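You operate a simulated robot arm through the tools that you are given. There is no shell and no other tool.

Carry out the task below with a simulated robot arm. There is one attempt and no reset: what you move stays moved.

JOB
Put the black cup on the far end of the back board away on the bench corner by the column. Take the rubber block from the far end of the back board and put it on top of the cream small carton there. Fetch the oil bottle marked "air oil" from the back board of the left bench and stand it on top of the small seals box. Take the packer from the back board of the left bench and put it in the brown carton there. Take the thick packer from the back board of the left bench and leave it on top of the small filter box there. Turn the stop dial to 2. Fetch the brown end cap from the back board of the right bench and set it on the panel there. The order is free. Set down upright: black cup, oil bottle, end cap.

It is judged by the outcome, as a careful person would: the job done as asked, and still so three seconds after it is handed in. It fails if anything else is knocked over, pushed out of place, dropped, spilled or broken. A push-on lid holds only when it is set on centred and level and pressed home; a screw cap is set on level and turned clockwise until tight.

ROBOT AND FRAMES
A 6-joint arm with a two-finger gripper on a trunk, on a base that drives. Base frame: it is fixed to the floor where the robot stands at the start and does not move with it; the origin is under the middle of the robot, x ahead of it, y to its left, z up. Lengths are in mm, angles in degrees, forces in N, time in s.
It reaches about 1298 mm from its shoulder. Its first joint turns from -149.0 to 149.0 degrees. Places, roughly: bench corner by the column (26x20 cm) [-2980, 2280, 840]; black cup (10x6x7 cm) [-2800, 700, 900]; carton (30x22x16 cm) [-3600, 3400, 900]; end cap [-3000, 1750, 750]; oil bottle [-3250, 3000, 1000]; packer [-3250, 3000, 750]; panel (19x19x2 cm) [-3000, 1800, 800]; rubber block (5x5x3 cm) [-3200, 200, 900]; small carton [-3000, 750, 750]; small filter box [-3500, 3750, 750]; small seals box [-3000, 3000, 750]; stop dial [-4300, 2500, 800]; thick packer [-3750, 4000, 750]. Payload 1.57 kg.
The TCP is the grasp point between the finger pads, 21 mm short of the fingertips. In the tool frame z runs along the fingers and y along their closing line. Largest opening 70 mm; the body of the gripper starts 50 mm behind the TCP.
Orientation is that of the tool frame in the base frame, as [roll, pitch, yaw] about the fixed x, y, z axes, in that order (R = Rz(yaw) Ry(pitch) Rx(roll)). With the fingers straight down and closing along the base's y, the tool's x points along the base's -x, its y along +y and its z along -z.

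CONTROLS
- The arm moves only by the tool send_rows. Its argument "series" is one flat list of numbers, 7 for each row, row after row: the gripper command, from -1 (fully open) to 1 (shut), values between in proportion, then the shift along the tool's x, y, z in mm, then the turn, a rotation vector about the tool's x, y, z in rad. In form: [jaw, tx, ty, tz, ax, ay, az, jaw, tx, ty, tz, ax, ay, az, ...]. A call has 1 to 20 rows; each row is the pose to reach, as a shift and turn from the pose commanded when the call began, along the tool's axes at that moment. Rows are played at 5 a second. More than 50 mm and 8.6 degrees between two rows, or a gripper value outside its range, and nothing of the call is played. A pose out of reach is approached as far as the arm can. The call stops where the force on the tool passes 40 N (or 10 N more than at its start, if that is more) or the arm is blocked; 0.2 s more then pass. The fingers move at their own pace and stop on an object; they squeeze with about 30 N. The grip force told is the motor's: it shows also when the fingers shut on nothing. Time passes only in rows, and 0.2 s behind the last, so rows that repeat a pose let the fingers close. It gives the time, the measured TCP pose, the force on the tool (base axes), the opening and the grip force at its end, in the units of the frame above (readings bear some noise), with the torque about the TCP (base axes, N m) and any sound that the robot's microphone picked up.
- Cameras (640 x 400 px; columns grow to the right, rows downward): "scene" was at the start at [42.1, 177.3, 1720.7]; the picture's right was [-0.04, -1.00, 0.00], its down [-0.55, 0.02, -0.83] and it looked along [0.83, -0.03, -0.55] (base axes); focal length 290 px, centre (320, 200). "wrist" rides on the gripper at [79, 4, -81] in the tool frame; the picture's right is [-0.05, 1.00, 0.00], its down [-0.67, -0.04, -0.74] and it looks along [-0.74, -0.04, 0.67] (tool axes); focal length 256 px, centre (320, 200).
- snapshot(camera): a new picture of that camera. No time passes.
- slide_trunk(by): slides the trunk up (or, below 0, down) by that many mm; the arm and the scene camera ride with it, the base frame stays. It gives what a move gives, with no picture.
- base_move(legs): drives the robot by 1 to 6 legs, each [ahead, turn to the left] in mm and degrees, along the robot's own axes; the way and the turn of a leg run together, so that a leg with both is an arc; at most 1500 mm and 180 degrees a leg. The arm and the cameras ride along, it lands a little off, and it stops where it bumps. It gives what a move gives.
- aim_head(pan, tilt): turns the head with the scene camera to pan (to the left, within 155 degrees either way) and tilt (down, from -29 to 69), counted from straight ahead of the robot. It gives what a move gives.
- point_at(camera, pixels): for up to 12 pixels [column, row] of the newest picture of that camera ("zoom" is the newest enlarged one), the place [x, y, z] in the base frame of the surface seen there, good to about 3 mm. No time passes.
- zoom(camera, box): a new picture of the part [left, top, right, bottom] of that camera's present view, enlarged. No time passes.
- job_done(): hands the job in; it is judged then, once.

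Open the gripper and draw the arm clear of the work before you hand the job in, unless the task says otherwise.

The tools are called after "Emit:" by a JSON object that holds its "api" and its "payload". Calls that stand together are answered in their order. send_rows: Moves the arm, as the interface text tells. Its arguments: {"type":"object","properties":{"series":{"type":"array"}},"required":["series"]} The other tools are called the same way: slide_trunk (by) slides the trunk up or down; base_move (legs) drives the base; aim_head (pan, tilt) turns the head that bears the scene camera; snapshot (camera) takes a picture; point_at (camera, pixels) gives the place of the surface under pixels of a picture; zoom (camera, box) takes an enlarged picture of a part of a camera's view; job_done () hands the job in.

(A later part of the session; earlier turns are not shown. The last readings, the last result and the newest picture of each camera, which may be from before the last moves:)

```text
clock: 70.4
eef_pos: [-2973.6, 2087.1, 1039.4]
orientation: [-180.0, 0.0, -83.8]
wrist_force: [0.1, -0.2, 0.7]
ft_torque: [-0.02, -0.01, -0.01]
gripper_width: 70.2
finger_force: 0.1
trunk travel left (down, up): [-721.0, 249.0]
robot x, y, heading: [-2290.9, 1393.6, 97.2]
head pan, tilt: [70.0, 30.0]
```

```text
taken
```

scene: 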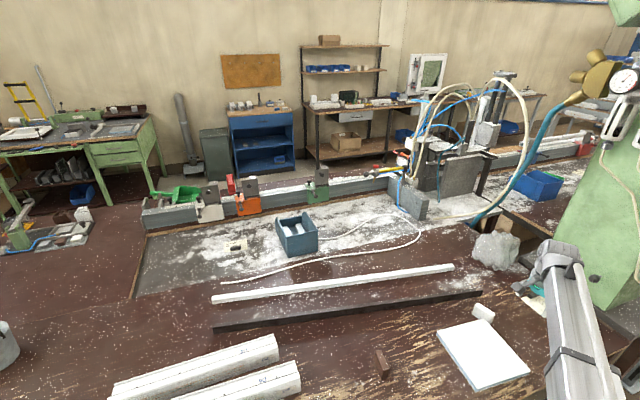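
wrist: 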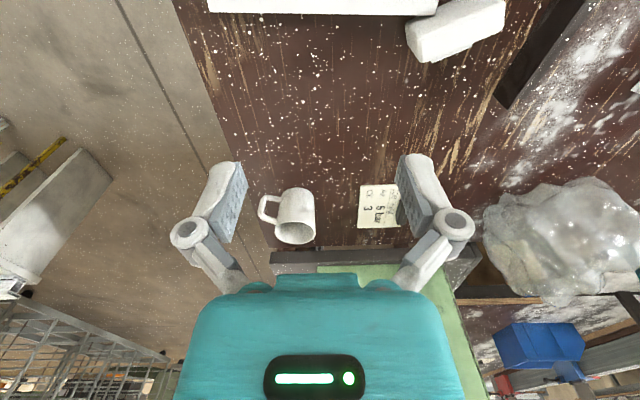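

The panel is now fully visible; I measure its corners.

Emit:
{"api": "zoom", "payload": {"camera": "scene", "box": [420, 300, 548, 380]}}

Emit:
{"api": "point_at", "payload": {"camera": "zoom", "pixels": [[95, 178], [310, 110], [535, 352], [310, 395], [100, 185], [300, 115], [520, 350], [270, 25], [355, 80], [300, 95]]}}

```text
5.00 times, centred on (484, 340) of scene
```

zoom: 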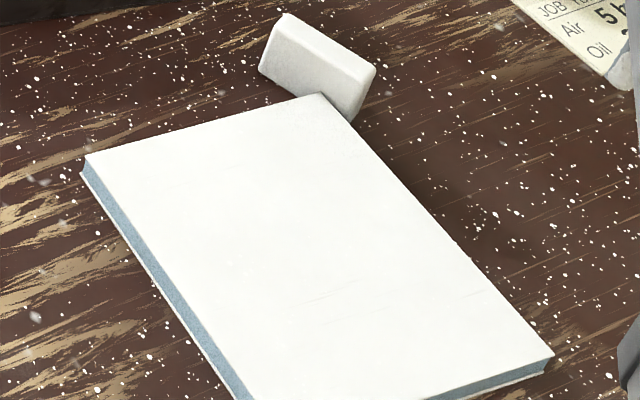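

```text
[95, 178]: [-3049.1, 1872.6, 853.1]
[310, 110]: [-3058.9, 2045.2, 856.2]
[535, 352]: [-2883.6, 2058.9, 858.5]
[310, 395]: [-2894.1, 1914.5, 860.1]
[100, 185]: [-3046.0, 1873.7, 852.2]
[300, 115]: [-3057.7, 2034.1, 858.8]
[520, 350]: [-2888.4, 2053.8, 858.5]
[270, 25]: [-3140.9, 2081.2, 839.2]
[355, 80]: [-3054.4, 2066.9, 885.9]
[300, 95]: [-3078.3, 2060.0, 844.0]
```

Panel's right edge runs from (-3066,2050) to (-2876,2062). I lower the trunk so the fingertips sit just above the bench beside this edge.

Emit:
{"api": "slide_trunk", "payload": {"by": -150}}

Emit:
{"api": "snapshot", "payload": {"camera": "wrist"}}

```text
clock: 72.1
eef_pos: [-2974.5, 2088.1, 889.7]
orientation: [180.0, 0.0, -83.7]
wrist_force: [0.5, -0.6, 0.3]
ft_torque: [-0.01, 0.0, -0.01]
gripper_width: 69.9
finger_force: 0.1
trunk travel left (down, up): [-571.0, 399.0]
robot x, y, heading: [-2288.0, 1393.4, 97.2]
head pan, tilt: [70.0, 30.0]
```

```text
taken
```

wrist: 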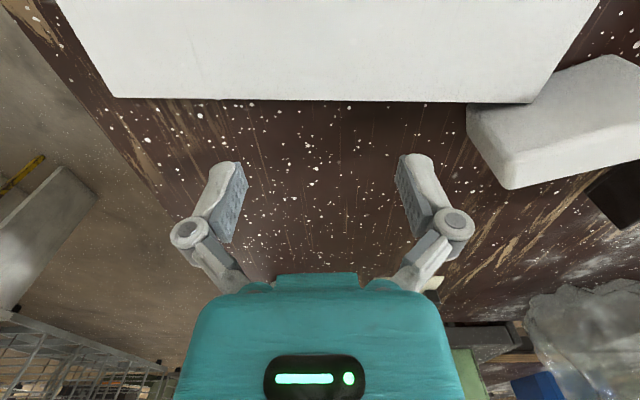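

The panel edge lies straight ahead (row ~100), centred and parallel. I lower 24 mm more and push gently back, 14 mm per row.

Emit:
{"api": "slide_trunk", "payload": {"by": -24}}

Emit:
{"api": "send_rows", "payload": {"series": [-1, 14, 2.7, 0, 0, 0, 0, -1, 28, 5.4, 0, 0, 0, 0, -1, 42, 8.1, 0, 0, 0, 0, -1, 56, 10.8, 0, 0, 0, 0, -1, 70, 13.5, 0, 0, 0, 0, -1, 84, 16.2, 0, 0, 0, 0, -1, 98, 18.9, 0, 0, 0, 0, -1, 112, 21.6, 0, 0, 0, 0, -1, 126, 24.3, 0, 0, 0, 0, -1, 138, 26.8, 0, 0, 0, 0, -1, 138, 26.8, 0, 0, 0, 0]}}

Emit:
{"api": "snapshot", "payload": {"camera": "wrist"}}

Emit:
{"api": "snapshot", "payload": {"camera": "scene"}}

```text
clock: 72.8
eef_pos: [-2973.3, 2089.7, 864.9]
orientation: [180.0, 0.1, -83.7]
wrist_force: [-0.4, 0.6, -0.6]
ft_torque: [0.0, -0.02, 0.03]
gripper_width: 70.2
finger_force: 0.2
trunk travel left (down, up): [-547.0, 423.0]
robot x, y, heading: [-2289.9, 1394.6, 97.1]
head pan, tilt: [70.0, 30.0]
```

```text
clock: 75.2
eef_pos: [-2985.6, 1946.8, 866.9]
orientation: [180.0, 0.0, -83.6]
wrist_force: [-0.1, 0.8, 0.6]
ft_torque: [0.02, 0.0, 0.0]
gripper_width: 69.8
finger_force: 0.0
trunk travel left (down, up): [-547.0, 423.0]
robot x, y, heading: [-2287.1, 1393.7, 97.0]
head pan, tilt: [70.0, 30.0]
```

```text
taken
```

wrist: 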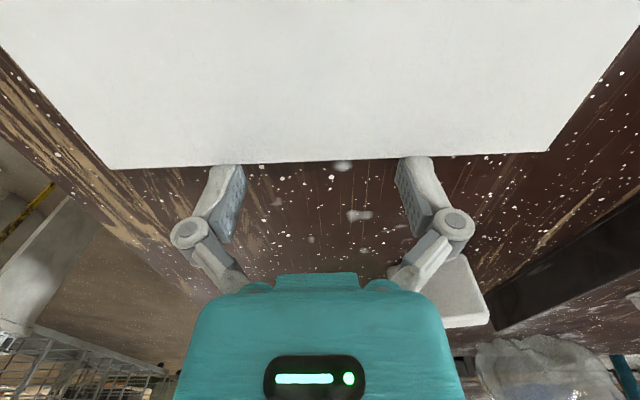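

```text
taken
```

scene: 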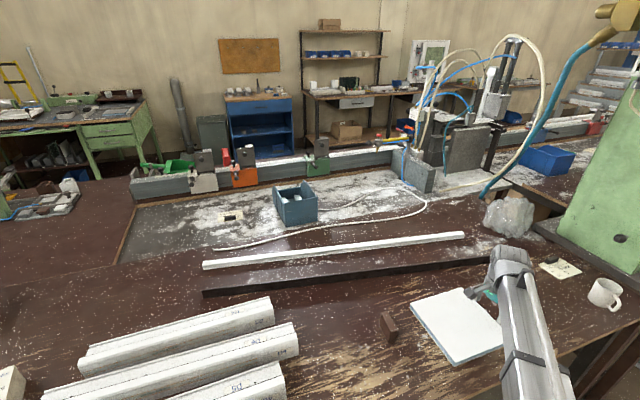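

The panel is back in place. I back off slightly, raise, and check the panel corners and white block again.

Emit:
{"api": "send_rows", "payload": {"series": [-1, -6, -1, 0, 0, 0, 0, -1, -12, -2, 0, 0, 0, 0, -1, -12, -2, 0, 0, 0, 0]}}

Emit:
{"api": "slide_trunk", "payload": {"by": 174}}

Emit:
{"api": "zoom", "payload": {"camera": "scene", "box": [360, 270, 640, 400]}}

Emit:
{"api": "snapshot", "payload": {"camera": "wrist"}}

```text
clock: 76.0
eef_pos: [-2985.5, 1960.3, 863.9]
orientation: [-180.0, 0.1, -83.7]
wrist_force: [-0.8, 0.3, 0.1]
ft_torque: [-0.01, -0.01, -0.01]
gripper_width: 70.0
finger_force: 0.0
trunk travel left (down, up): [-547.0, 423.0]
robot x, y, heading: [-2290.2, 1393.2, 96.9]
head pan, tilt: [70.0, 30.0]
```

```text
clock: 78.0
eef_pos: [-2984.2, 1960.2, 1039.0]
orientation: [180.0, 0.0, -83.6]
wrist_force: [0.6, -0.4, 1.2]
ft_torque: [0.02, 0.0, -0.02]
gripper_width: 69.8
finger_force: 0.1
trunk travel left (down, up): [-721.0, 249.0]
robot x, y, heading: [-2285.3, 1395.8, 97.1]
head pan, tilt: [70.0, 30.0]
```

```text
2.29 times, centred on (500, 335) of scene
```

zoom: 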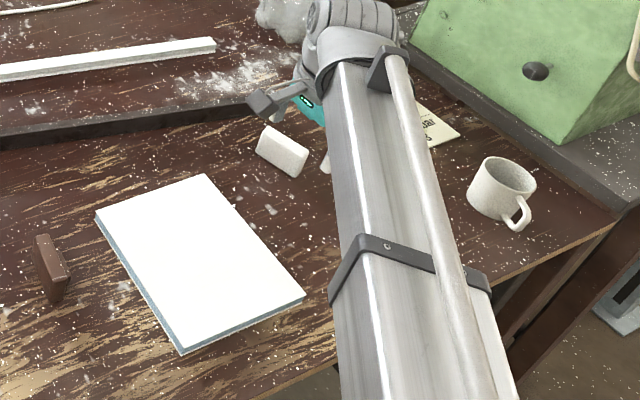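

```text
taken
```

wrist: 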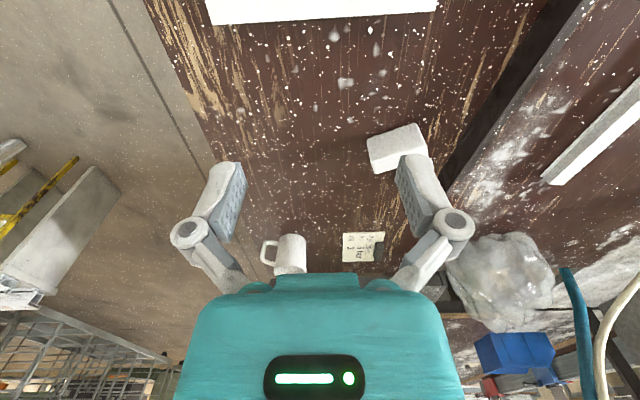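

The panel matches its original outline to within a couple of millimetres. Now I measure the white block for its restoration.

Emit:
{"api": "zoom", "payload": {"camera": "scene", "box": [458, 290, 522, 330]}}

Emit:
{"api": "point_at", "payload": {"camera": "zoom", "pixels": [[195, 130], [215, 125], [290, 175], [340, 200], [355, 205], [325, 215], [200, 155], [180, 200], [230, 230], [310, 270], [335, 240], [260, 160]]}}

```text
10.00 times, centred on (490, 310) of scene
```

zoom: 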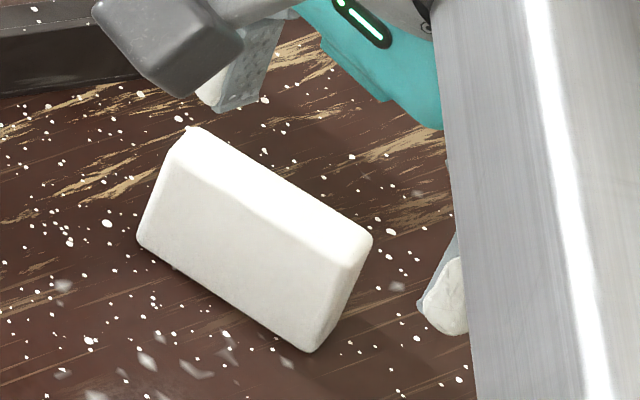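

```text
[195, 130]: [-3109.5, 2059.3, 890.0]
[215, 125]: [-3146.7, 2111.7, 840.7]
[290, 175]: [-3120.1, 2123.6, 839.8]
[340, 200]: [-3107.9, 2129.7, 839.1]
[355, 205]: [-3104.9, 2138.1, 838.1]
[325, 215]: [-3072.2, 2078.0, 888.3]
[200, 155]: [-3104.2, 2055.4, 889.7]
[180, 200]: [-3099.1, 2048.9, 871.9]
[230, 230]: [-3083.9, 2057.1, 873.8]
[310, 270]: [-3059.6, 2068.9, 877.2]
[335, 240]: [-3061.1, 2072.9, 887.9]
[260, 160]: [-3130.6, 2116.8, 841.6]
```

The white block's front face lies at 26° and its centre is about (-3088,2074). I turn the gripper to yaw 26 above it to grip across its thickness.

Emit:
{"api": "send_rows", "payload": {"series": [-1, -8.9, 6.5, 0, 0, 0, -0.1367, -1, -17.8, 13.0, 0, 0, 0, -0.2733, -1, -26.8, 19.4, 0, 0, 0, -0.41, -1, -35.7, 25.9, 0, 0, 0, -0.5466, -1, -44.6, 32.4, 0, 0, 0, -0.6833, -1, -53.5, 38.9, 0, 0, 0, -0.82, -1, -62.4, 45.4, 0, 0, 0, -0.9566, -1, -71.4, 51.8, 0, 0, 0, -1.0933, -1, -80.3, 58.3, 0, 0, 0, -1.23, -1, -89.2, 64.8, 0, 0, 0, -1.3666, -1, -98.1, 71.3, 0, 0, 0, -1.5033, -1, -107, 77.7, 0, 0, 0, -1.64, -1, -116, 84.2, 0, 0, 0, -1.7766, -1, -124.9, 90.7, 0, 0, 0, -1.913, -1, -124.9, 90.7, 0, 0, 0, -1.913]}}

Emit:
{"api": "snapshot", "payload": {"camera": "wrist"}}

```text
clock: 81.2
eef_pos: [-3088.4, 2074.2, 1039.3]
orientation: [180.0, 0.1, 26.0]
wrist_force: [-0.4, -0.6, 0.0]
ft_torque: [-0.02, -0.04, -0.02]
gripper_width: 69.9
finger_force: 0.0
trunk travel left (down, up): [-721.0, 249.0]
robot x, y, heading: [-2289.6, 1393.0, 96.9]
head pan, tilt: [70.0, 30.0]
```

```text
taken
```

wrist: 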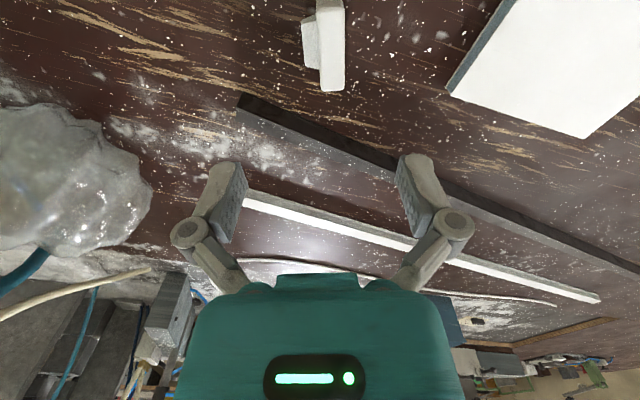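

The white block is centred between the fingers (col ~325) and aligned. I lower to z≈870, grip it, then slide it (+2.4,-18.1) with -15° turn.

Emit:
{"api": "slide_trunk", "payload": {"by": -140}}

Emit:
{"api": "snapshot", "payload": {"camera": "wrist"}}

```text
clock: 82.8
eef_pos: [-3089.8, 2074.4, 900.3]
orientation: [180.0, 0.1, 25.9]
wrist_force: [-0.2, -0.2, 0.4]
ft_torque: [-0.01, 0.03, -0.01]
gripper_width: 70.0
finger_force: 0.0
trunk travel left (down, up): [-581.0, 389.0]
robot x, y, heading: [-2284.6, 1391.3, 97.0]
head pan, tilt: [70.0, 30.0]
```

```text
taken
```

wrist: 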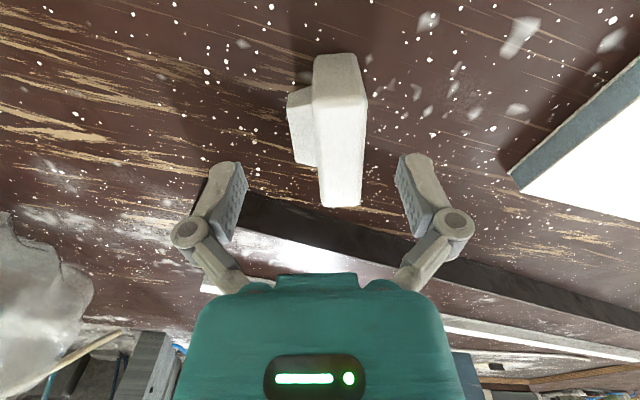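

Aligned well. I lower 31 mm more and close on the white block.

Emit:
{"api": "slide_trunk", "payload": {"by": -31}}

Emit:
{"api": "send_rows", "payload": {"series": [-0.2, 0, 1, 0, 0, 0, 0, 0.2, 0, 1, 0, 0, 0, 0, 0.6, 0, 1, 0, 0, 0, 0, 0.6, 0, 1, 0, 0, 0, 0, 0.6, 0, 1, 0, 0, 0, 0]}}

```text
clock: 83.6
eef_pos: [-3087.8, 2074.6, 868.6]
orientation: [180.0, 0.0, 25.9]
wrist_force: [-0.6, -0.5, -0.4]
ft_torque: [0.02, 0.0, -0.01]
gripper_width: 69.9
finger_force: 0.0
trunk travel left (down, up): [-550.0, 420.0]
robot x, y, heading: [-2285.9, 1395.3, 97.4]
head pan, tilt: [70.0, 30.0]
```

```text
clock: 84.8
eef_pos: [-3088.0, 2073.6, 867.6]
orientation: [180.0, 0.0, 25.9]
wrist_force: [0.1, 0.4, 0.8]
ft_torque: [0.01, 0.04, 0.01]
gripper_width: 34.8
finger_force: 30.2
trunk travel left (down, up): [-550.0, 420.0]
robot x, y, heading: [-2288.3, 1396.5, 96.9]
head pan, tilt: [70.0, 30.0]
```

Gripped at 34.8 mm. I slide it back along the bench with the -15° turn, then open.

Emit:
{"api": "send_rows", "payload": {"series": [0.6, -1.1, 3.4, 0, 0, 0, 0.052, 0.6, -2.3, 6.9, 0, 0, 0, 0.105, 0.6, -3.4, 10.3, 0, 0, 0, 0.157, 0.6, -4.6, 13.8, 0, 0, 0, 0.21, 0.6, -5.7, 17.2, 0, 0, 0, 0.262, 0.6, -5.7, 17.2, 0, 0, 0, 0.262, 0, -5.7, 17.2, 0, 0, 0, 0.262, -0.5, -5.7, 17.2, 0, 0, 0, 0.262, -1, -5.7, 17.2, 0, 0, 0, 0.262, -1, -5.7, 17.2, 0, 0, 0, 0.262]}}

Emit:
{"api": "slide_trunk", "payload": {"by": 171}}

Emit:
{"api": "zoom", "payload": {"camera": "scene", "box": [360, 270, 640, 400]}}

Emit:
{"api": "snapshot", "payload": {"camera": "wrist"}}

```text
clock: 87.0
eef_pos: [-3086.9, 2055.0, 868.2]
orientation: [180.0, 0.0, 10.9]
wrist_force: [0.6, 0.1, -0.7]
ft_torque: [0.0, 0.0, 0.01]
gripper_width: 69.9
finger_force: 0.0
trunk travel left (down, up): [-550.0, 420.0]
robot x, y, heading: [-2293.0, 1396.6, 97.1]
head pan, tilt: [70.0, 30.0]
```

```text
clock: 88.9
eef_pos: [-3087.3, 2055.2, 1038.1]
orientation: [-179.9, -0.1, 10.8]
wrist_force: [0.4, -0.2, 0.6]
ft_torque: [0.0, 0.01, 0.0]
gripper_width: 69.7
finger_force: 0.0
trunk travel left (down, up): [-721.0, 249.0]
robot x, y, heading: [-2288.0, 1391.9, 97.1]
head pan, tilt: [70.0, 30.0]
```

```text
2.29 times, centred on (500, 335) of scene
```

zoom: 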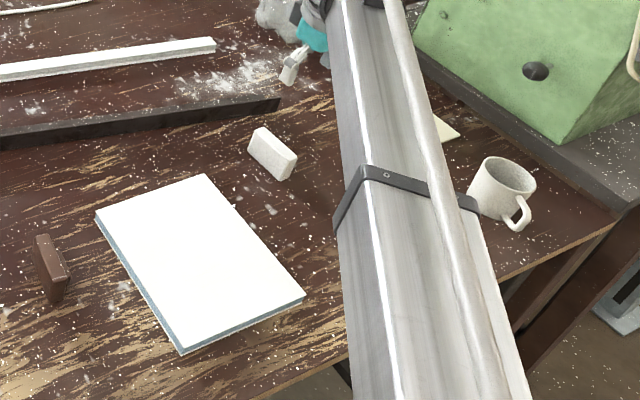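

```text
taken
```

wrist: 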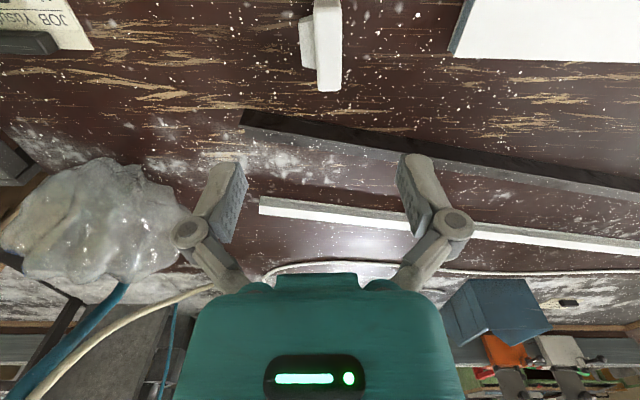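

White block restored to within ~2 mm of its original outline. Now back over the brown cap at yaw 0, to grip the flange above its plug this time.

Emit:
{"api": "send_rows", "payload": {"series": [-1, 1.5, 43.3, 0, 0, 0, 0.019, -1, 2.9, 86.5, 0, 0, 0, 0.038, -1, 4.4, 129.8, 0, 0, 0, 0.057, -1, 5.8, 173, 0, 0, 0, 0.076, -1, 7.3, 216.3, 0, 0, 0, 0.095, -1, 8.7, 259.5, 0, 0, 0, 0.114, -1, 10.2, 302.8, 0, 0, 0, 0.133, -1, 11.6, 346, 0, 0, 0, 0.152, -1, 13.1, 389.3, 0, 0, 0, 0.171, -1, 14.5, 432.5, 0, 0, 0, 0.19, -1, 14.5, 432.5, 0, 0, 0, 0.19]}}

Emit:
{"api": "slide_trunk", "payload": {"by": -100}}

Emit:
{"api": "snapshot", "payload": {"camera": "wrist"}}

Emit:
{"api": "zoom", "payload": {"camera": "scene", "box": [340, 300, 468, 380]}}

```text
clock: 91.3
eef_pos: [-2989.2, 1634.5, 1040.6]
orientation: [-180.0, -0.1, 0.0]
wrist_force: [-0.4, 0.6, 0.0]
ft_torque: [0.01, 0.01, -0.04]
gripper_width: 70.4
finger_force: 0.0
trunk travel left (down, up): [-721.0, 249.0]
robot x, y, heading: [-2287.7, 1391.5, 97.0]
head pan, tilt: [70.0, 30.0]
```

```text
clock: 92.7
eef_pos: [-2989.3, 1636.2, 940.4]
orientation: [-180.0, -0.1, 0.1]
wrist_force: [0.5, 0.4, -0.6]
ft_torque: [-0.04, 0.0, -0.02]
gripper_width: 69.9
finger_force: 0.1
trunk travel left (down, up): [-621.0, 349.0]
robot x, y, heading: [-2290.0, 1392.1, 97.2]
head pan, tilt: [70.0, 30.0]
```

```text
taken
```

wrist: 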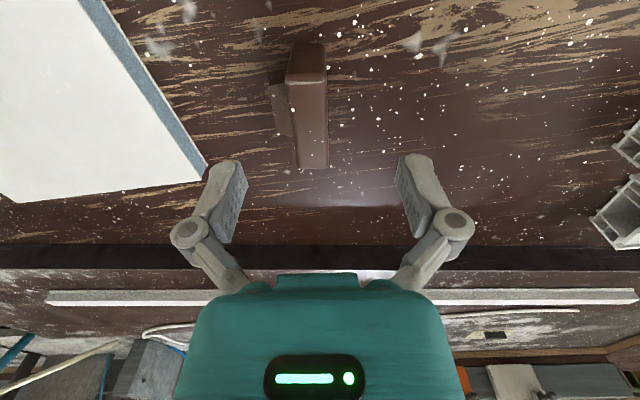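

```text
5.00 times, centred on (404, 340) of scene
```

zoom: 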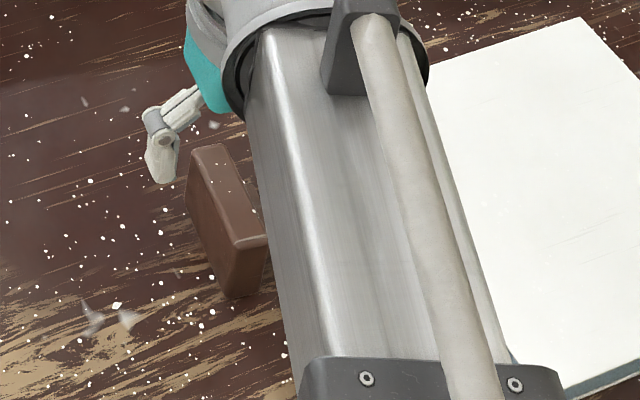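

The flange shows at columns 288-328 in the wrist picture, slightly left of centre. I measure its location with the wrist camera.

Emit:
{"api": "point_at", "payload": {"camera": "wrist", "pixels": [[292, 85], [327, 82], [300, 160], [325, 160], [308, 60], [310, 120], [280, 110]]}}

```text
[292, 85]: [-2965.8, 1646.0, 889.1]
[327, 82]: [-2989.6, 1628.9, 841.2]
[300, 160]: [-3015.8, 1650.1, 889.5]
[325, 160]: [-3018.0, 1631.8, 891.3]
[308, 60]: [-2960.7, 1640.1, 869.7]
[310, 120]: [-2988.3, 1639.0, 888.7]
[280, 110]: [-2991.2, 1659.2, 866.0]
```

Flange centre is at y≈1640, plug top z≈867. I shift 4 mm and lower to TCP z≈889 so the pads hold only the flat flange, then close.

Emit:
{"api": "send_rows", "payload": {"series": [-1, -1, -4, 0, 0, 0, 0, -1, -1, -4, 0, 0, 0, 0]}}

Emit:
{"api": "slide_trunk", "payload": {"by": -50}}

Emit:
{"api": "send_rows", "payload": {"series": [-0.2, 0, 0, 0, 0, 0, 0, 0.3, 0, 0, 0, 0, 0, 0, 1, 0, 0, 0, 0, 0, 0, 1, 0, 0, 0, 0, 0, 0, 1, 0, 0, 0, 0, 0, 0, 1, 0, 0, 0, 0, 0, 0]}}

```text
clock: 93.2
eef_pos: [-2989.9, 1638.9, 939.6]
orientation: [-179.9, 0.0, 0.0]
wrist_force: [-0.4, -0.6, -1.0]
ft_torque: [0.0, 0.02, 0.0]
gripper_width: 69.9
finger_force: 0.0
trunk travel left (down, up): [-621.0, 349.0]
robot x, y, heading: [-2290.4, 1394.9, 97.2]
head pan, tilt: [70.0, 30.0]
```

```text
clock: 94.2
eef_pos: [-2990.0, 1638.9, 889.5]
orientation: [-180.0, 0.1, 0.1]
wrist_force: [0.5, -0.5, 0.2]
ft_torque: [0.04, -0.01, -0.02]
gripper_width: 70.1
finger_force: 0.1
trunk travel left (down, up): [-571.0, 399.0]
robot x, y, heading: [-2287.9, 1393.7, 97.0]
head pan, tilt: [70.0, 30.0]
```

```text
clock: 95.6
eef_pos: [-2990.2, 1637.4, 889.6]
orientation: [-180.0, -0.1, -0.1]
wrist_force: [-0.3, -0.5, 1.0]
ft_torque: [0.0, 0.01, -0.01]
gripper_width: 20.8
finger_force: 30.1
trunk travel left (down, up): [-571.0, 399.0]
robot x, y, heading: [-2292.1, 1390.6, 97.2]
head pan, tilt: [70.0, 30.0]
```

Gripped on the flange (20.8 mm). I raise by the trunk 60 mm and check the hold.

Emit:
{"api": "slide_trunk", "payload": {"by": 60}}

Emit:
{"api": "snapshot", "payload": {"camera": "wrist"}}

Emit:
{"api": "zoom", "payload": {"camera": "scene", "box": [340, 300, 468, 380]}}

```text
clock: 96.6
eef_pos: [-2990.2, 1638.9, 949.0]
orientation: [-180.0, 0.0, 0.0]
wrist_force: [0.1, -0.2, -0.1]
ft_torque: [-0.01, -0.01, 0.01]
gripper_width: 20.7
finger_force: 30.4
trunk travel left (down, up): [-631.0, 339.0]
robot x, y, heading: [-2289.9, 1390.2, 97.0]
head pan, tilt: [70.0, 30.0]
```

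```text
taken
```

wrist: 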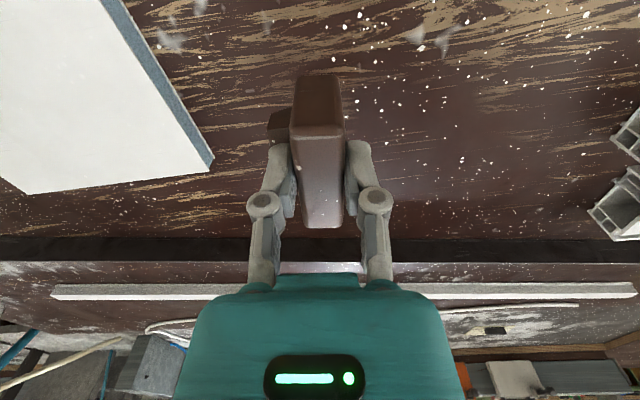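

```text
5.00 times, centred on (404, 340) of scene
```

zoom: 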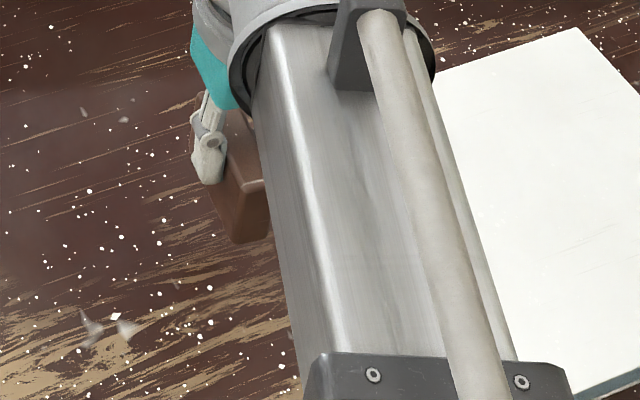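

Held level with ~40 mm clearance over the panel height. I carry it +201 in y to the panel's middle.

Emit:
{"api": "send_rows", "payload": {"series": [1, 2, -25, 0, 0, 0, 0, 1, 4, -60, 0, 0, 0, 0, 1, 7, -100, 0, 0, 0, 0, 1, 10, -140, 0, 0, 0, 0, 1, 13, -175, 0, 0, 0, 0, 1, 16, -195, 0, 0, 0, 0, 1, 16, -201, 0, 0, 0, 0, 1, 16, -201, 0, 0, 0, 0]}}

Emit:
{"api": "slide_trunk", "payload": {"by": -34}}

Emit:
{"api": "snapshot", "payload": {"camera": "wrist"}}

```text
clock: 98.4
eef_pos: [-2973.2, 1841.3, 951.1]
orientation: [180.0, -0.1, 0.1]
wrist_force: [-0.2, 0.3, -0.5]
ft_torque: [0.0, 0.02, -0.02]
gripper_width: 21.0
finger_force: 29.8
trunk travel left (down, up): [-631.0, 339.0]
robot x, y, heading: [-2286.8, 1395.8, 97.0]
head pan, tilt: [70.0, 30.0]
```

```text
clock: 99.2
eef_pos: [-2973.9, 1840.1, 914.9]
orientation: [-180.0, 0.0, -0.1]
wrist_force: [-0.2, 0.0, 0.2]
ft_torque: [-0.01, -0.03, -0.02]
gripper_width: 20.8
finger_force: 30.1
trunk travel left (down, up): [-597.0, 373.0]
robot x, y, heading: [-2287.2, 1391.8, 97.1]
head pan, tilt: [70.0, 30.0]
```

```text
taken
```

wrist: 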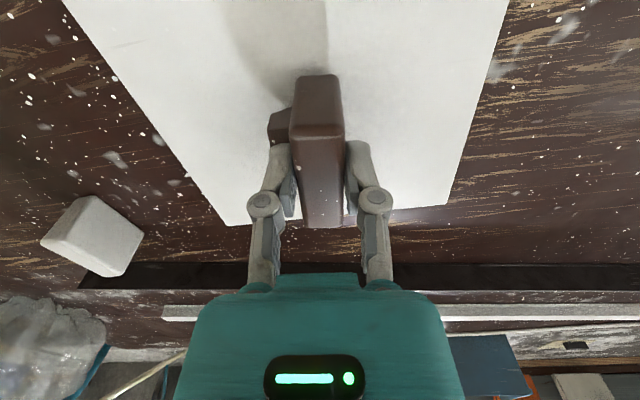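

The cap is over the panel's middle. I lower in small steps to contact (expected near z 910).

Emit:
{"api": "slide_trunk", "payload": {"by": -4}}

Emit:
{"api": "slide_trunk", "payload": {"by": -2}}

```text
clock: 99.7
eef_pos: [-2974.4, 1839.8, 911.3]
orientation: [180.0, 0.0, 0.0]
wrist_force: [0.6, 0.1, -1.0]
ft_torque: [0.01, -0.01, -0.02]
gripper_width: 20.9
finger_force: 30.4
trunk travel left (down, up): [-593.0, 377.0]
robot x, y, heading: [-2287.2, 1392.3, 97.1]
head pan, tilt: [70.0, 30.0]
```

```text
clock: 100.2
eef_pos: [-2973.8, 1839.8, 910.6]
orientation: [180.0, 0.0, 0.0]
wrist_force: [0.9, 0.2, 1.4]
ft_torque: [0.01, 0.02, -0.04]
gripper_width: 21.0
finger_force: 29.7
trunk travel left (down, up): [-591.0, 379.0]
robot x, y, heading: [-2288.4, 1393.4, 97.1]
head pan, tilt: [70.0, 30.0]
```

The force starts to rise (1.4 N); one more millimetre, then I release.

Emit:
{"api": "slide_trunk", "payload": {"by": -1}}

Emit:
{"api": "send_rows", "payload": {"series": [0.4, 0, 0, 0, 0, 0, 0, 0.2, 0, 0, 0, 0, 0, 0, -0.3, 0, 0, 0, 0, 0, 0, -1, 0, 0, 0, 0, 0, 0, -1, 0, 0, 0, 0, 0, 0]}}

Emit:
{"api": "slide_trunk", "payload": {"by": 130}}

Emit:
{"api": "snapshot", "payload": {"camera": "wrist"}}

```text
clock: 100.7
eef_pos: [-2973.4, 1839.9, 909.4]
orientation: [180.0, 0.0, 0.0]
wrist_force: [-2.8, 2.3, 13.7]
ft_torque: [0.07, 0.08, 0.0]
gripper_width: 21.0
finger_force: 30.1
trunk travel left (down, up): [-590.0, 380.0]
robot x, y, heading: [-2286.5, 1395.9, 97.0]
head pan, tilt: [70.0, 30.0]
```

```text
clock: 101.9
eef_pos: [-2974.7, 1839.4, 908.7]
orientation: [-180.0, 0.0, 0.1]
wrist_force: [0.0, 1.3, 0.9]
ft_torque: [0.03, -0.01, 0.0]
gripper_width: 70.0
finger_force: 0.0
trunk travel left (down, up): [-590.0, 380.0]
robot x, y, heading: [-2288.7, 1393.8, 97.0]
head pan, tilt: [70.0, 30.0]
```

```text
clock: 103.5
eef_pos: [-2974.6, 1840.0, 1038.8]
orientation: [180.0, 0.0, 0.0]
wrist_force: [0.7, -0.1, 0.2]
ft_torque: [0.01, 0.02, 0.0]
gripper_width: 69.8
finger_force: 0.1
trunk travel left (down, up): [-720.0, 250.0]
robot x, y, heading: [-2286.9, 1389.6, 97.0]
head pan, tilt: [70.0, 30.0]
```

```text
taken
```

wrist: 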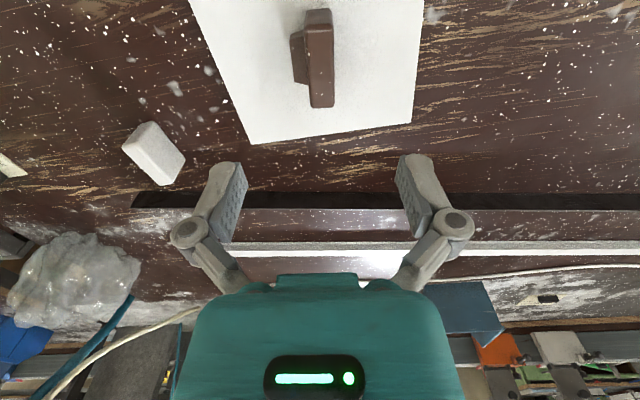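

The brown end cap now stands on the panel. Next I back the robot along the bench by 750 mm to the cup, carton and rubber block.

Emit:
{"api": "base_move", "payload": {"legs": [[-750, 0]]}}

Emit:
{"api": "aim_head", "payload": {"pan": 95, "tilt": 35}}

Emit:
{"api": "snapshot", "payload": {"camera": "scene"}}

```text
clock: 108.4
eef_pos: [-2882.4, 1101.0, 1038.6]
orientation: [179.9, 0.0, -0.2]
wrist_force: [0.1, 0.0, -0.1]
ft_torque: [0.01, -0.02, -0.01]
gripper_width: 69.8
finger_force: 0.0
trunk travel left (down, up): [-720.0, 250.0]
robot x, y, heading: [-2198.7, 651.8, 96.8]
head pan, tilt: [70.0, 30.0]
```

```text
clock: 109.3
eef_pos: [-2881.3, 1102.0, 1038.4]
orientation: [180.0, 0.0, -0.3]
wrist_force: [0.3, 0.4, 0.7]
ft_torque: [-0.03, -0.01, 0.04]
gripper_width: 70.0
finger_force: 0.0
trunk travel left (down, up): [-720.0, 250.0]
robot x, y, heading: [-2196.3, 648.9, 96.8]
head pan, tilt: [95.0, 35.0]
```

```text
taken
```

scene: 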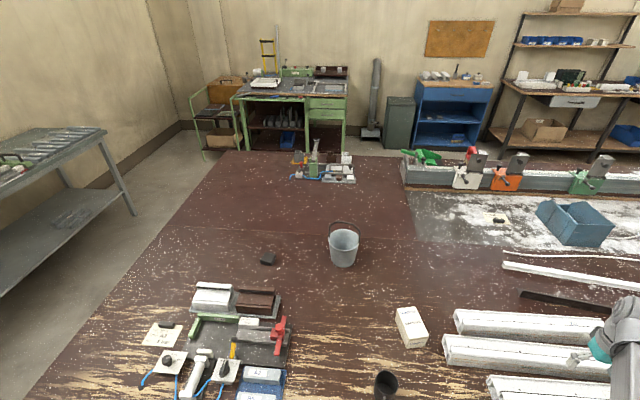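

The rubber block is at (268,258), the cream carton at (412,327) and the black cup at (385,383). I zoom in and measure.

Emit:
{"api": "zoom", "payload": {"camera": "scene", "box": [236, 235, 300, 275]}}

Emit:
{"api": "point_at", "payload": {"camera": "zoom", "pixels": [[280, 180], [370, 180], [255, 240], [360, 250], [310, 210], [300, 270], [370, 230], [400, 300], [250, 260]]}}

Emit:
{"api": "zoom", "payload": {"camera": "scene", "box": [340, 300, 468, 380]}}

Emit:
{"api": "point_at", "payload": {"camera": "zoom", "pixels": [[285, 55], [385, 55], [330, 170], [430, 150], [350, 100], [340, 210], [430, 180], [300, 140], [290, 95]]}}

```text
10.00 times, centred on (268, 255) of scene
```

zoom: 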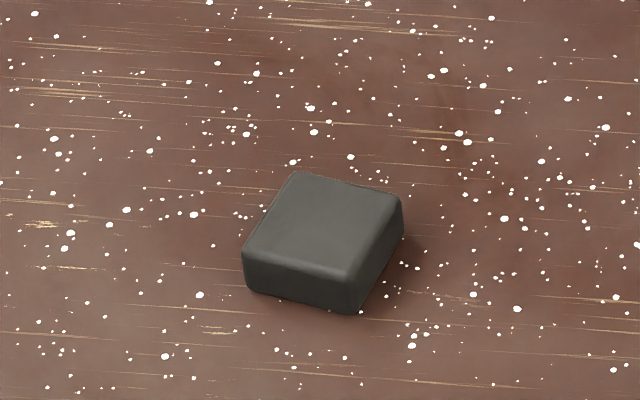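

```text
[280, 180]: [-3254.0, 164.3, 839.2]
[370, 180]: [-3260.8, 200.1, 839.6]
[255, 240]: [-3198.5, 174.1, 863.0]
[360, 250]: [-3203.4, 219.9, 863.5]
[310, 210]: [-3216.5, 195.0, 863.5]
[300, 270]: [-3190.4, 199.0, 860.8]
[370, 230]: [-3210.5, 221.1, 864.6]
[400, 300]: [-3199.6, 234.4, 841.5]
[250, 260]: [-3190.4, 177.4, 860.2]
```

```text
5.00 times, centred on (404, 340) of scene
```

zoom: 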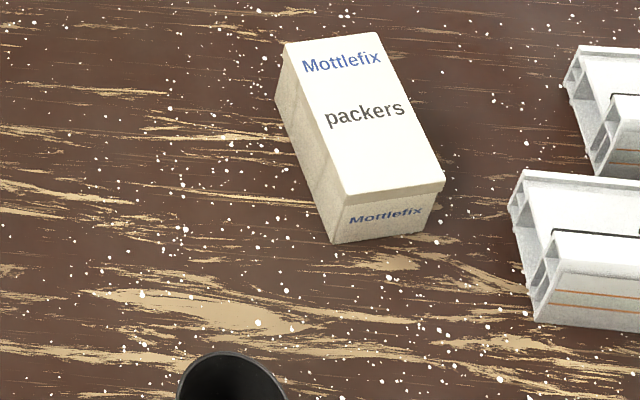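

```text
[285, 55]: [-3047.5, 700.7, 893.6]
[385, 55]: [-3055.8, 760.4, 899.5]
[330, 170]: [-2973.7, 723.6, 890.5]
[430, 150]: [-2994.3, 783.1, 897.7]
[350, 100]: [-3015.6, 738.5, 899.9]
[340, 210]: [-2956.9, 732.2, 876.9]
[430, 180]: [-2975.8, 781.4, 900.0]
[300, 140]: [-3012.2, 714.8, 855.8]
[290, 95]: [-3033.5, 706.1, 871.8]
```

Rubber block top z≈864, carton top z≈899.5. I take finer points on both for centre and orientation.

Emit:
{"api": "point_at", "payload": {"camera": "zoom", "pixels": [[295, 52], [370, 42], [436, 178], [350, 188], [364, 113], [295, 80], [335, 190], [390, 187], [400, 80]]}}

Emit:
{"api": "zoom", "payload": {"camera": "scene", "box": [236, 235, 300, 275]}}

Emit:
{"api": "point_at", "payload": {"camera": "zoom", "pixels": [[297, 180], [390, 200], [345, 272], [252, 248], [322, 225], [270, 265], [340, 285], [375, 250], [395, 220]]}}

```text
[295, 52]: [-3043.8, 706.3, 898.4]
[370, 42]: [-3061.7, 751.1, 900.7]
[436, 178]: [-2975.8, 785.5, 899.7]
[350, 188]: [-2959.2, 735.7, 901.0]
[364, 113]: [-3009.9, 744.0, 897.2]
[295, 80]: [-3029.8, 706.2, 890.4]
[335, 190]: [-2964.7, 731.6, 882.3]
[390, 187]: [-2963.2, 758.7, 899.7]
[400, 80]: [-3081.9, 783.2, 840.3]
```

```text
10.00 times, centred on (268, 255) of scene
```

zoom: 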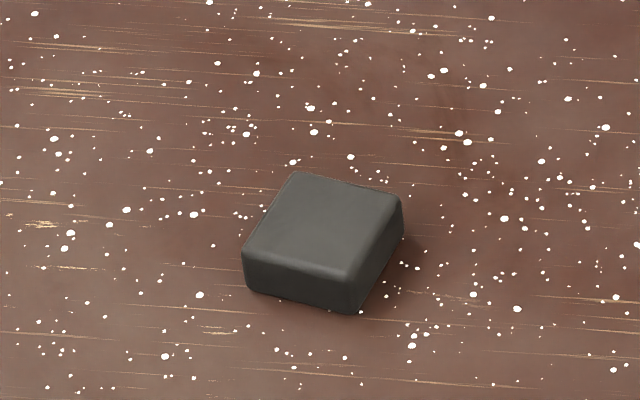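

```text
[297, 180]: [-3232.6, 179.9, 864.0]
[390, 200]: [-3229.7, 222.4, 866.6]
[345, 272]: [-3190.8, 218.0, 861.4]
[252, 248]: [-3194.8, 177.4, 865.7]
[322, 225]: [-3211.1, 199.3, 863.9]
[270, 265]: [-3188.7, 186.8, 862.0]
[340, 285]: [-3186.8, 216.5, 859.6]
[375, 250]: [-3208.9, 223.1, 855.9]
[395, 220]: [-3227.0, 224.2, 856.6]
```

Block centre (-3211,199.5) with edges turned about -4.6°, carton top centre (-3010,744.5) at 20°. I check heights of the bucket handle and of the fixture near the path.

Emit:
{"api": "point_at", "payload": {"camera": "scene", "pixels": [[344, 223], [330, 232], [358, 232], [344, 240], [280, 325], [270, 290], [200, 358], [316, 142], [344, 265]]}}

```text
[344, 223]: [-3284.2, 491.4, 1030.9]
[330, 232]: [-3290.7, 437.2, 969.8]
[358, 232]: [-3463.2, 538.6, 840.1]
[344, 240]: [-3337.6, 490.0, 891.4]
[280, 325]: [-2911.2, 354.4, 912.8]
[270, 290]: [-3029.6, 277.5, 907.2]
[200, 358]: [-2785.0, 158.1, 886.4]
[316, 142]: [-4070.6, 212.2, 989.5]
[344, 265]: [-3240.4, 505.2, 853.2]
```

Bucket handle peaks at z≈1031 near (-3284,491), well off the path. I move the gripper above the rubber block at travel height.

Emit:
{"api": "send_rows", "payload": {"series": [-1, -16.2, 45.2, 0, 0, 0, 0.004, -1, -32.5, 90.4, 0, 0, 0, 0.008, -1, -48.7, 135.6, 0, 0, 0, 0.011, -1, -65, 180.7, 0, 0, 0, 0.015, -1, -81.2, 225.9, 0, 0, 0, 0.019, -1, -97.5, 271.1, 0, 0, 0, 0.023, -1, -113.7, 316.3, 0, 0, 0, 0.026, -1, -130, 361.5, 0, 0, 0, 0.03, -1, -146.2, 406.7, 0, 0, 0, 0.034, -1, -162.5, 451.9, 0, 0, 0, 0.038, -1, -178.7, 497, 0, 0, 0, 0.041, -1, -195, 542.2, 0, 0, 0, 0.045, -1, -211.2, 587.4, 0, 0, 0, 0.049, -1, -227.5, 632.6, 0, 0, 0, 0.053, -1, -243.7, 677.8, 0, 0, 0, 0.056, -1, -260, 723, 0, 0, 0, 0.06, -1, -276.2, 768.2, 0, 0, 0, 0.064, -1, -292.5, 813.4, 0, 0, 0, 0.068, -1, -308.7, 858.5, 0, 0, 0, 0.071, -1, -325, 903.7, 0, 0, 0, 0.075]}}

Emit:
{"api": "snapshot", "payload": {"camera": "wrist"}}

Emit:
{"api": "snapshot", "payload": {"camera": "scene"}}

```text
clock: 113.5
eef_pos: [-3197.6, 203.5, 1039.1]
orientation: [180.0, 0.1, -4.6]
wrist_force: [1.4, 0.4, 0.6]
ft_torque: [-0.03, 0.04, 0.0]
gripper_width: 69.9
finger_force: 0.0
out of reach, approached as far as the arm can: row 20
trunk travel left (down, up): [-720.0, 250.0]
robot x, y, heading: [-2195.9, 653.9, 96.7]
head pan, tilt: [95.0, 35.0]
```

```text
taken
```

wrist: 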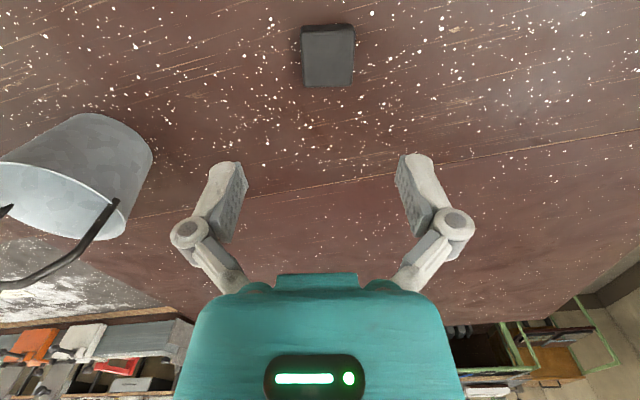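

```text
taken
```

scene: 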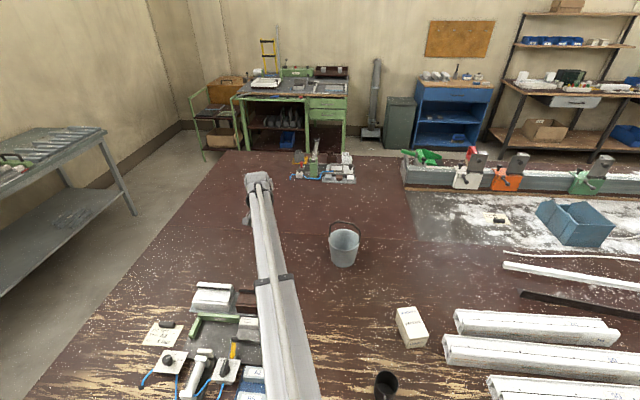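

The target is 13 mm beyond reach from this stand, so I back the base 200 mm more and then correct the gripper position.

Emit:
{"api": "base_move", "payload": {"legs": [[-200, 0]]}}

```text
clock: 115.3
eef_pos: [-3175.5, 4.9, 1039.4]
orientation: [-180.0, 0.1, -4.6]
wrist_force: [-0.1, -0.8, 0.7]
ft_torque: [-0.02, 0.02, -0.01]
gripper_width: 70.0
finger_force: 0.0
trunk travel left (down, up): [-720.0, 250.0]
robot x, y, heading: [-2176.1, 453.1, 96.3]
head pan, tilt: [95.0, 35.0]
```

Now I shift the gripper to (-3211,199.5).

Emit:
{"api": "send_rows", "payload": {"series": [-1, -10, -38, 0, 0, 0, 0, -1, -20, -76, 0, 0, 0, 0, -1, -30, -115, 0, 0, 0, 0, -1, -40, -153, 0, 0, 0, 0, -1, -51, -191, 0, 0, 0, 0, -1, -51, -191, 0, 0, 0, 0]}}

Emit:
{"api": "snapshot", "payload": {"camera": "wrist"}}

```text
clock: 116.7
eef_pos: [-3211.7, 199.7, 1038.9]
orientation: [-180.0, 0.2, -4.5]
wrist_force: [-0.1, 0.3, 0.5]
ft_torque: [-0.01, 0.02, -0.01]
gripper_width: 69.9
finger_force: 0.0
trunk travel left (down, up): [-720.0, 250.0]
robot x, y, heading: [-2173.2, 453.5, 96.8]
head pan, tilt: [95.0, 35.0]
```

```text
taken
```

wrist: 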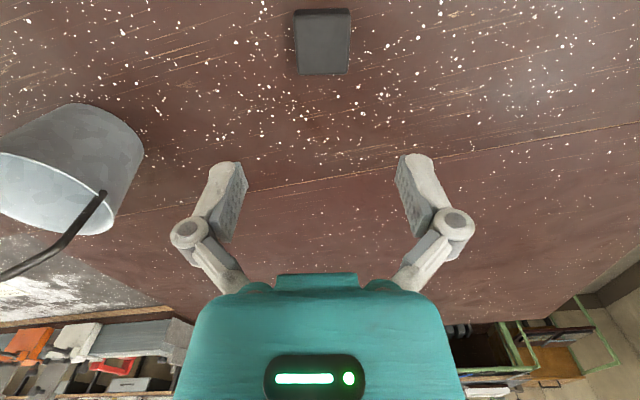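

The block is centred at column ~322. I lower 174 mm in two stages.

Emit:
{"api": "slide_trunk", "payload": {"by": -130}}

Emit:
{"api": "snapshot", "payload": {"camera": "wrist"}}

Emit:
{"api": "snapshot", "payload": {"camera": "scene"}}

```text
clock: 118.3
eef_pos: [-3211.2, 199.1, 908.0]
orientation: [-180.0, 0.1, -4.5]
wrist_force: [0.1, 0.2, -0.5]
ft_torque: [0.01, 0.02, -0.02]
gripper_width: 70.1
finger_force: 0.1
trunk travel left (down, up): [-590.0, 380.0]
robot x, y, heading: [-2176.0, 451.7, 96.7]
head pan, tilt: [95.0, 35.0]
```

```text
taken
```

wrist: 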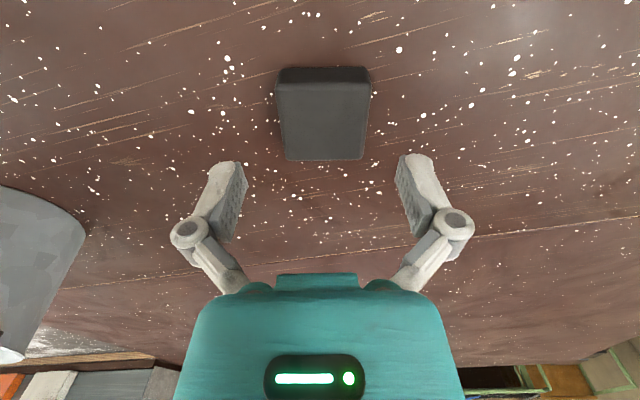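

```text
taken
```

scene: 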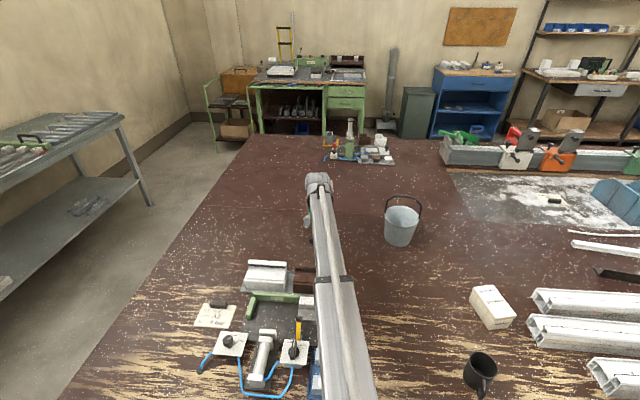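

The forearm passes over the fixture cluster (up to z≈912), so I measure the forearm's height before lowering further.

Emit:
{"api": "point_at", "payload": {"camera": "scene", "pixels": [[318, 178], [322, 215], [330, 260], [318, 265], [340, 310], [325, 330], [350, 370], [312, 230], [300, 290], [290, 300]]}}

```text
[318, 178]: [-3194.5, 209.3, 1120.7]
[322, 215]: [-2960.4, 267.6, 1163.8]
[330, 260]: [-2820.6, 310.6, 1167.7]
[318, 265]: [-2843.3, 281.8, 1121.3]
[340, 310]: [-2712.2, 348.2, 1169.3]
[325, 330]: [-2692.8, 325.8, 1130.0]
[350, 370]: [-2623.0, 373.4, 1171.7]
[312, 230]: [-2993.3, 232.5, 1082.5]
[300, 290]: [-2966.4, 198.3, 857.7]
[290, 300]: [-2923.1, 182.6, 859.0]
```

The forearm underside is ~170 mm above the TCP, so it clears. I lower 43 mm and grip the block.

Emit:
{"api": "slide_trunk", "payload": {"by": -43}}

Emit:
{"api": "send_rows", "payload": {"series": [-0.4, 0, 0, 0, 0, 0, 0, 0, 0, 0, 0, 0, 0, 0, 0.7, 0, 0, 0, 0, 0, 0, 0.7, 0, 0, 0, 0, 0, 0, 0.7, 0, 0, 0, 0, 0, 0]}}

Emit:
{"api": "slide_trunk", "payload": {"by": 160}}

Emit:
{"api": "snapshot", "payload": {"camera": "wrist"}}

```text
clock: 119.1
eef_pos: [-3210.8, 199.2, 865.7]
orientation: [-179.9, 0.1, -4.6]
wrist_force: [-0.2, 0.7, -0.3]
ft_torque: [-0.01, 0.03, 0.0]
gripper_width: 69.6
finger_force: 0.0
trunk travel left (down, up): [-547.0, 423.0]
robot x, y, heading: [-2174.7, 454.4, 96.8]
head pan, tilt: [95.0, 35.0]
```

```text
clock: 120.3
eef_pos: [-3210.7, 199.3, 866.0]
orientation: [179.8, 0.1, -4.5]
wrist_force: [-2.9, -5.8, 7.2]
ft_torque: [-0.24, 0.04, -0.05]
gripper_width: 49.4
finger_force: 30.1
trunk travel left (down, up): [-547.0, 423.0]
robot x, y, heading: [-2172.1, 452.8, 96.7]
head pan, tilt: [95.0, 35.0]
```

```text
clock: 122.2
eef_pos: [-3211.8, 197.7, 1025.7]
orientation: [-180.0, 0.1, -4.6]
wrist_force: [0.0, -0.1, 0.0]
ft_torque: [-0.02, -0.02, -0.02]
gripper_width: 49.3
finger_force: 30.1
trunk travel left (down, up): [-707.0, 263.0]
robot x, y, heading: [-2175.2, 449.5, 96.9]
head pan, tilt: [95.0, 35.0]
```

```text
taken
```

wrist: 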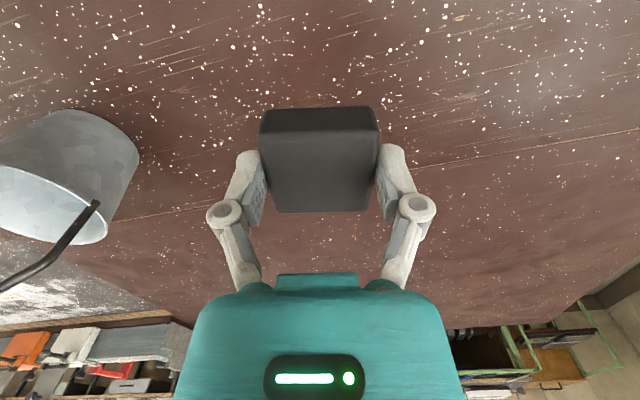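

Block held (49.4 mm). I carry it over the cream carton, turning to yaw 19.8.

Emit:
{"api": "send_rows", "payload": {"series": [0.7, 12, -43.1, 0, 0, 0, -0.0328, 0.7, 24.1, -86.3, 0, 0, 0, -0.0655, 0.7, 36.1, -129.4, 0, 0, 0, -0.0983, 0.7, 48.2, -172.6, 0, 0, 0, -0.1311, 0.7, 60.2, -215.7, 0, 0, 0, -0.1638, 0.7, 72.2, -258.9, 0, 0, 0, -0.1966, 0.7, 84.3, -302, 0, 0, 0, -0.2294, 0.7, 96.3, -345.2, 0, 0, 0, -0.2622, 0.7, 108.3, -388.3, 0, 0, 0, -0.2949, 0.7, 120.4, -431.5, 0, 0, 0, -0.3277, 0.7, 132.4, -474.6, 0, 0, 0, -0.3605, 0.7, 144.5, -517.8, 0, 0, 0, -0.3932, 0.7, 156.5, -560.9, 0, 0, 0, -0.426, 0.7, 156.5, -560.9, 0, 0, 0, -0.426]}}

Emit:
{"api": "snapshot", "payload": {"camera": "wrist"}}

Emit:
{"api": "snapshot", "payload": {"camera": "scene"}}

```text
clock: 125.2
eef_pos: [-3009.9, 747.2, 1025.2]
orientation: [-180.0, 0.1, 19.9]
wrist_force: [-0.2, -0.7, -0.4]
ft_torque: [0.0, -0.01, 0.03]
gripper_width: 49.1
finger_force: 29.8
trunk travel left (down, up): [-707.0, 263.0]
robot x, y, heading: [-2173.6, 451.4, 96.7]
head pan, tilt: [95.0, 35.0]
```

```text
taken
```

wrist: 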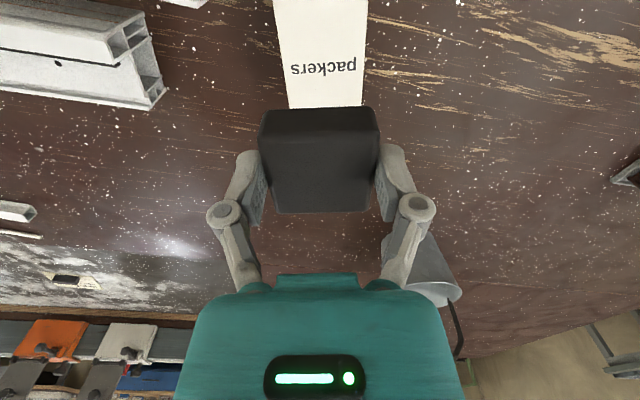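

```text
taken
```

scene: 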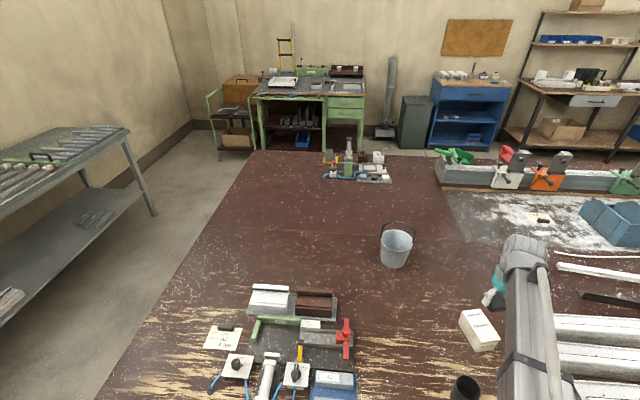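

The carton lies centred under the block (cols 277-365). I lower 95 mm, then step down to contact (expected TCP ≈ 926).

Emit:
{"api": "slide_trunk", "payload": {"by": -94}}

Emit:
{"api": "slide_trunk", "payload": {"by": -3}}

Emit:
{"api": "slide_trunk", "payload": {"by": -2}}

```text
clock: 126.5
eef_pos: [-3010.9, 746.2, 932.2]
orientation: [-179.9, 0.2, 19.8]
wrist_force: [-0.6, 0.7, -0.8]
ft_torque: [-0.01, 0.01, 0.02]
gripper_width: 49.5
finger_force: 30.8
trunk travel left (down, up): [-613.0, 357.0]
robot x, y, heading: [-2176.1, 452.7, 96.6]
head pan, tilt: [95.0, 35.0]
```

```text
clock: 127.0
eef_pos: [-3010.6, 746.0, 929.1]
orientation: [-180.0, 0.1, 19.8]
wrist_force: [1.1, -0.2, -0.4]
ft_torque: [-0.01, -0.03, -0.02]
gripper_width: 49.3
finger_force: 29.8
trunk travel left (down, up): [-610.0, 360.0]
robot x, y, heading: [-2176.0, 453.9, 96.8]
head pan, tilt: [95.0, 35.0]
```

```text
clock: 127.5
eef_pos: [-3011.1, 745.6, 927.7]
orientation: [180.0, 0.0, 19.8]
wrist_force: [-0.8, -0.4, -0.9]
ft_torque: [-0.01, -0.04, -0.01]
gripper_width: 49.1
finger_force: 29.6
trunk travel left (down, up): [-608.0, 362.0]
robot x, y, heading: [-2176.7, 450.1, 96.8]
head pan, tilt: [95.0, 35.0]
```

No contact yet at 927.7; one more small step or two.

Emit:
{"api": "slide_trunk", "payload": {"by": -1.5}}

Emit:
{"api": "slide_trunk", "payload": {"by": -1}}

```text
clock: 128.0
eef_pos: [-3010.6, 746.8, 924.8]
orientation: [180.0, 0.1, 19.9]
wrist_force: [-4.3, 1.1, 13.5]
ft_torque: [-0.02, 0.03, -0.05]
gripper_width: 49.3
finger_force: 30.6
trunk travel left (down, up): [-606.0, 364.0]
robot x, y, heading: [-2175.1, 450.6, 96.6]
head pan, tilt: [95.0, 35.0]
```

```text
clock: 128.5
eef_pos: [-3010.8, 745.1, 925.5]
orientation: [-179.9, 0.2, 19.9]
wrist_force: [-8.5, 3.2, 27.0]
ft_torque: [0.0, 0.12, -0.02]
gripper_width: 49.4
finger_force: 29.8
trunk travel left (down, up): [-605.0, 365.0]
robot x, y, heading: [-2174.0, 452.7, 96.7]
head pan, tilt: [95.0, 35.0]
```

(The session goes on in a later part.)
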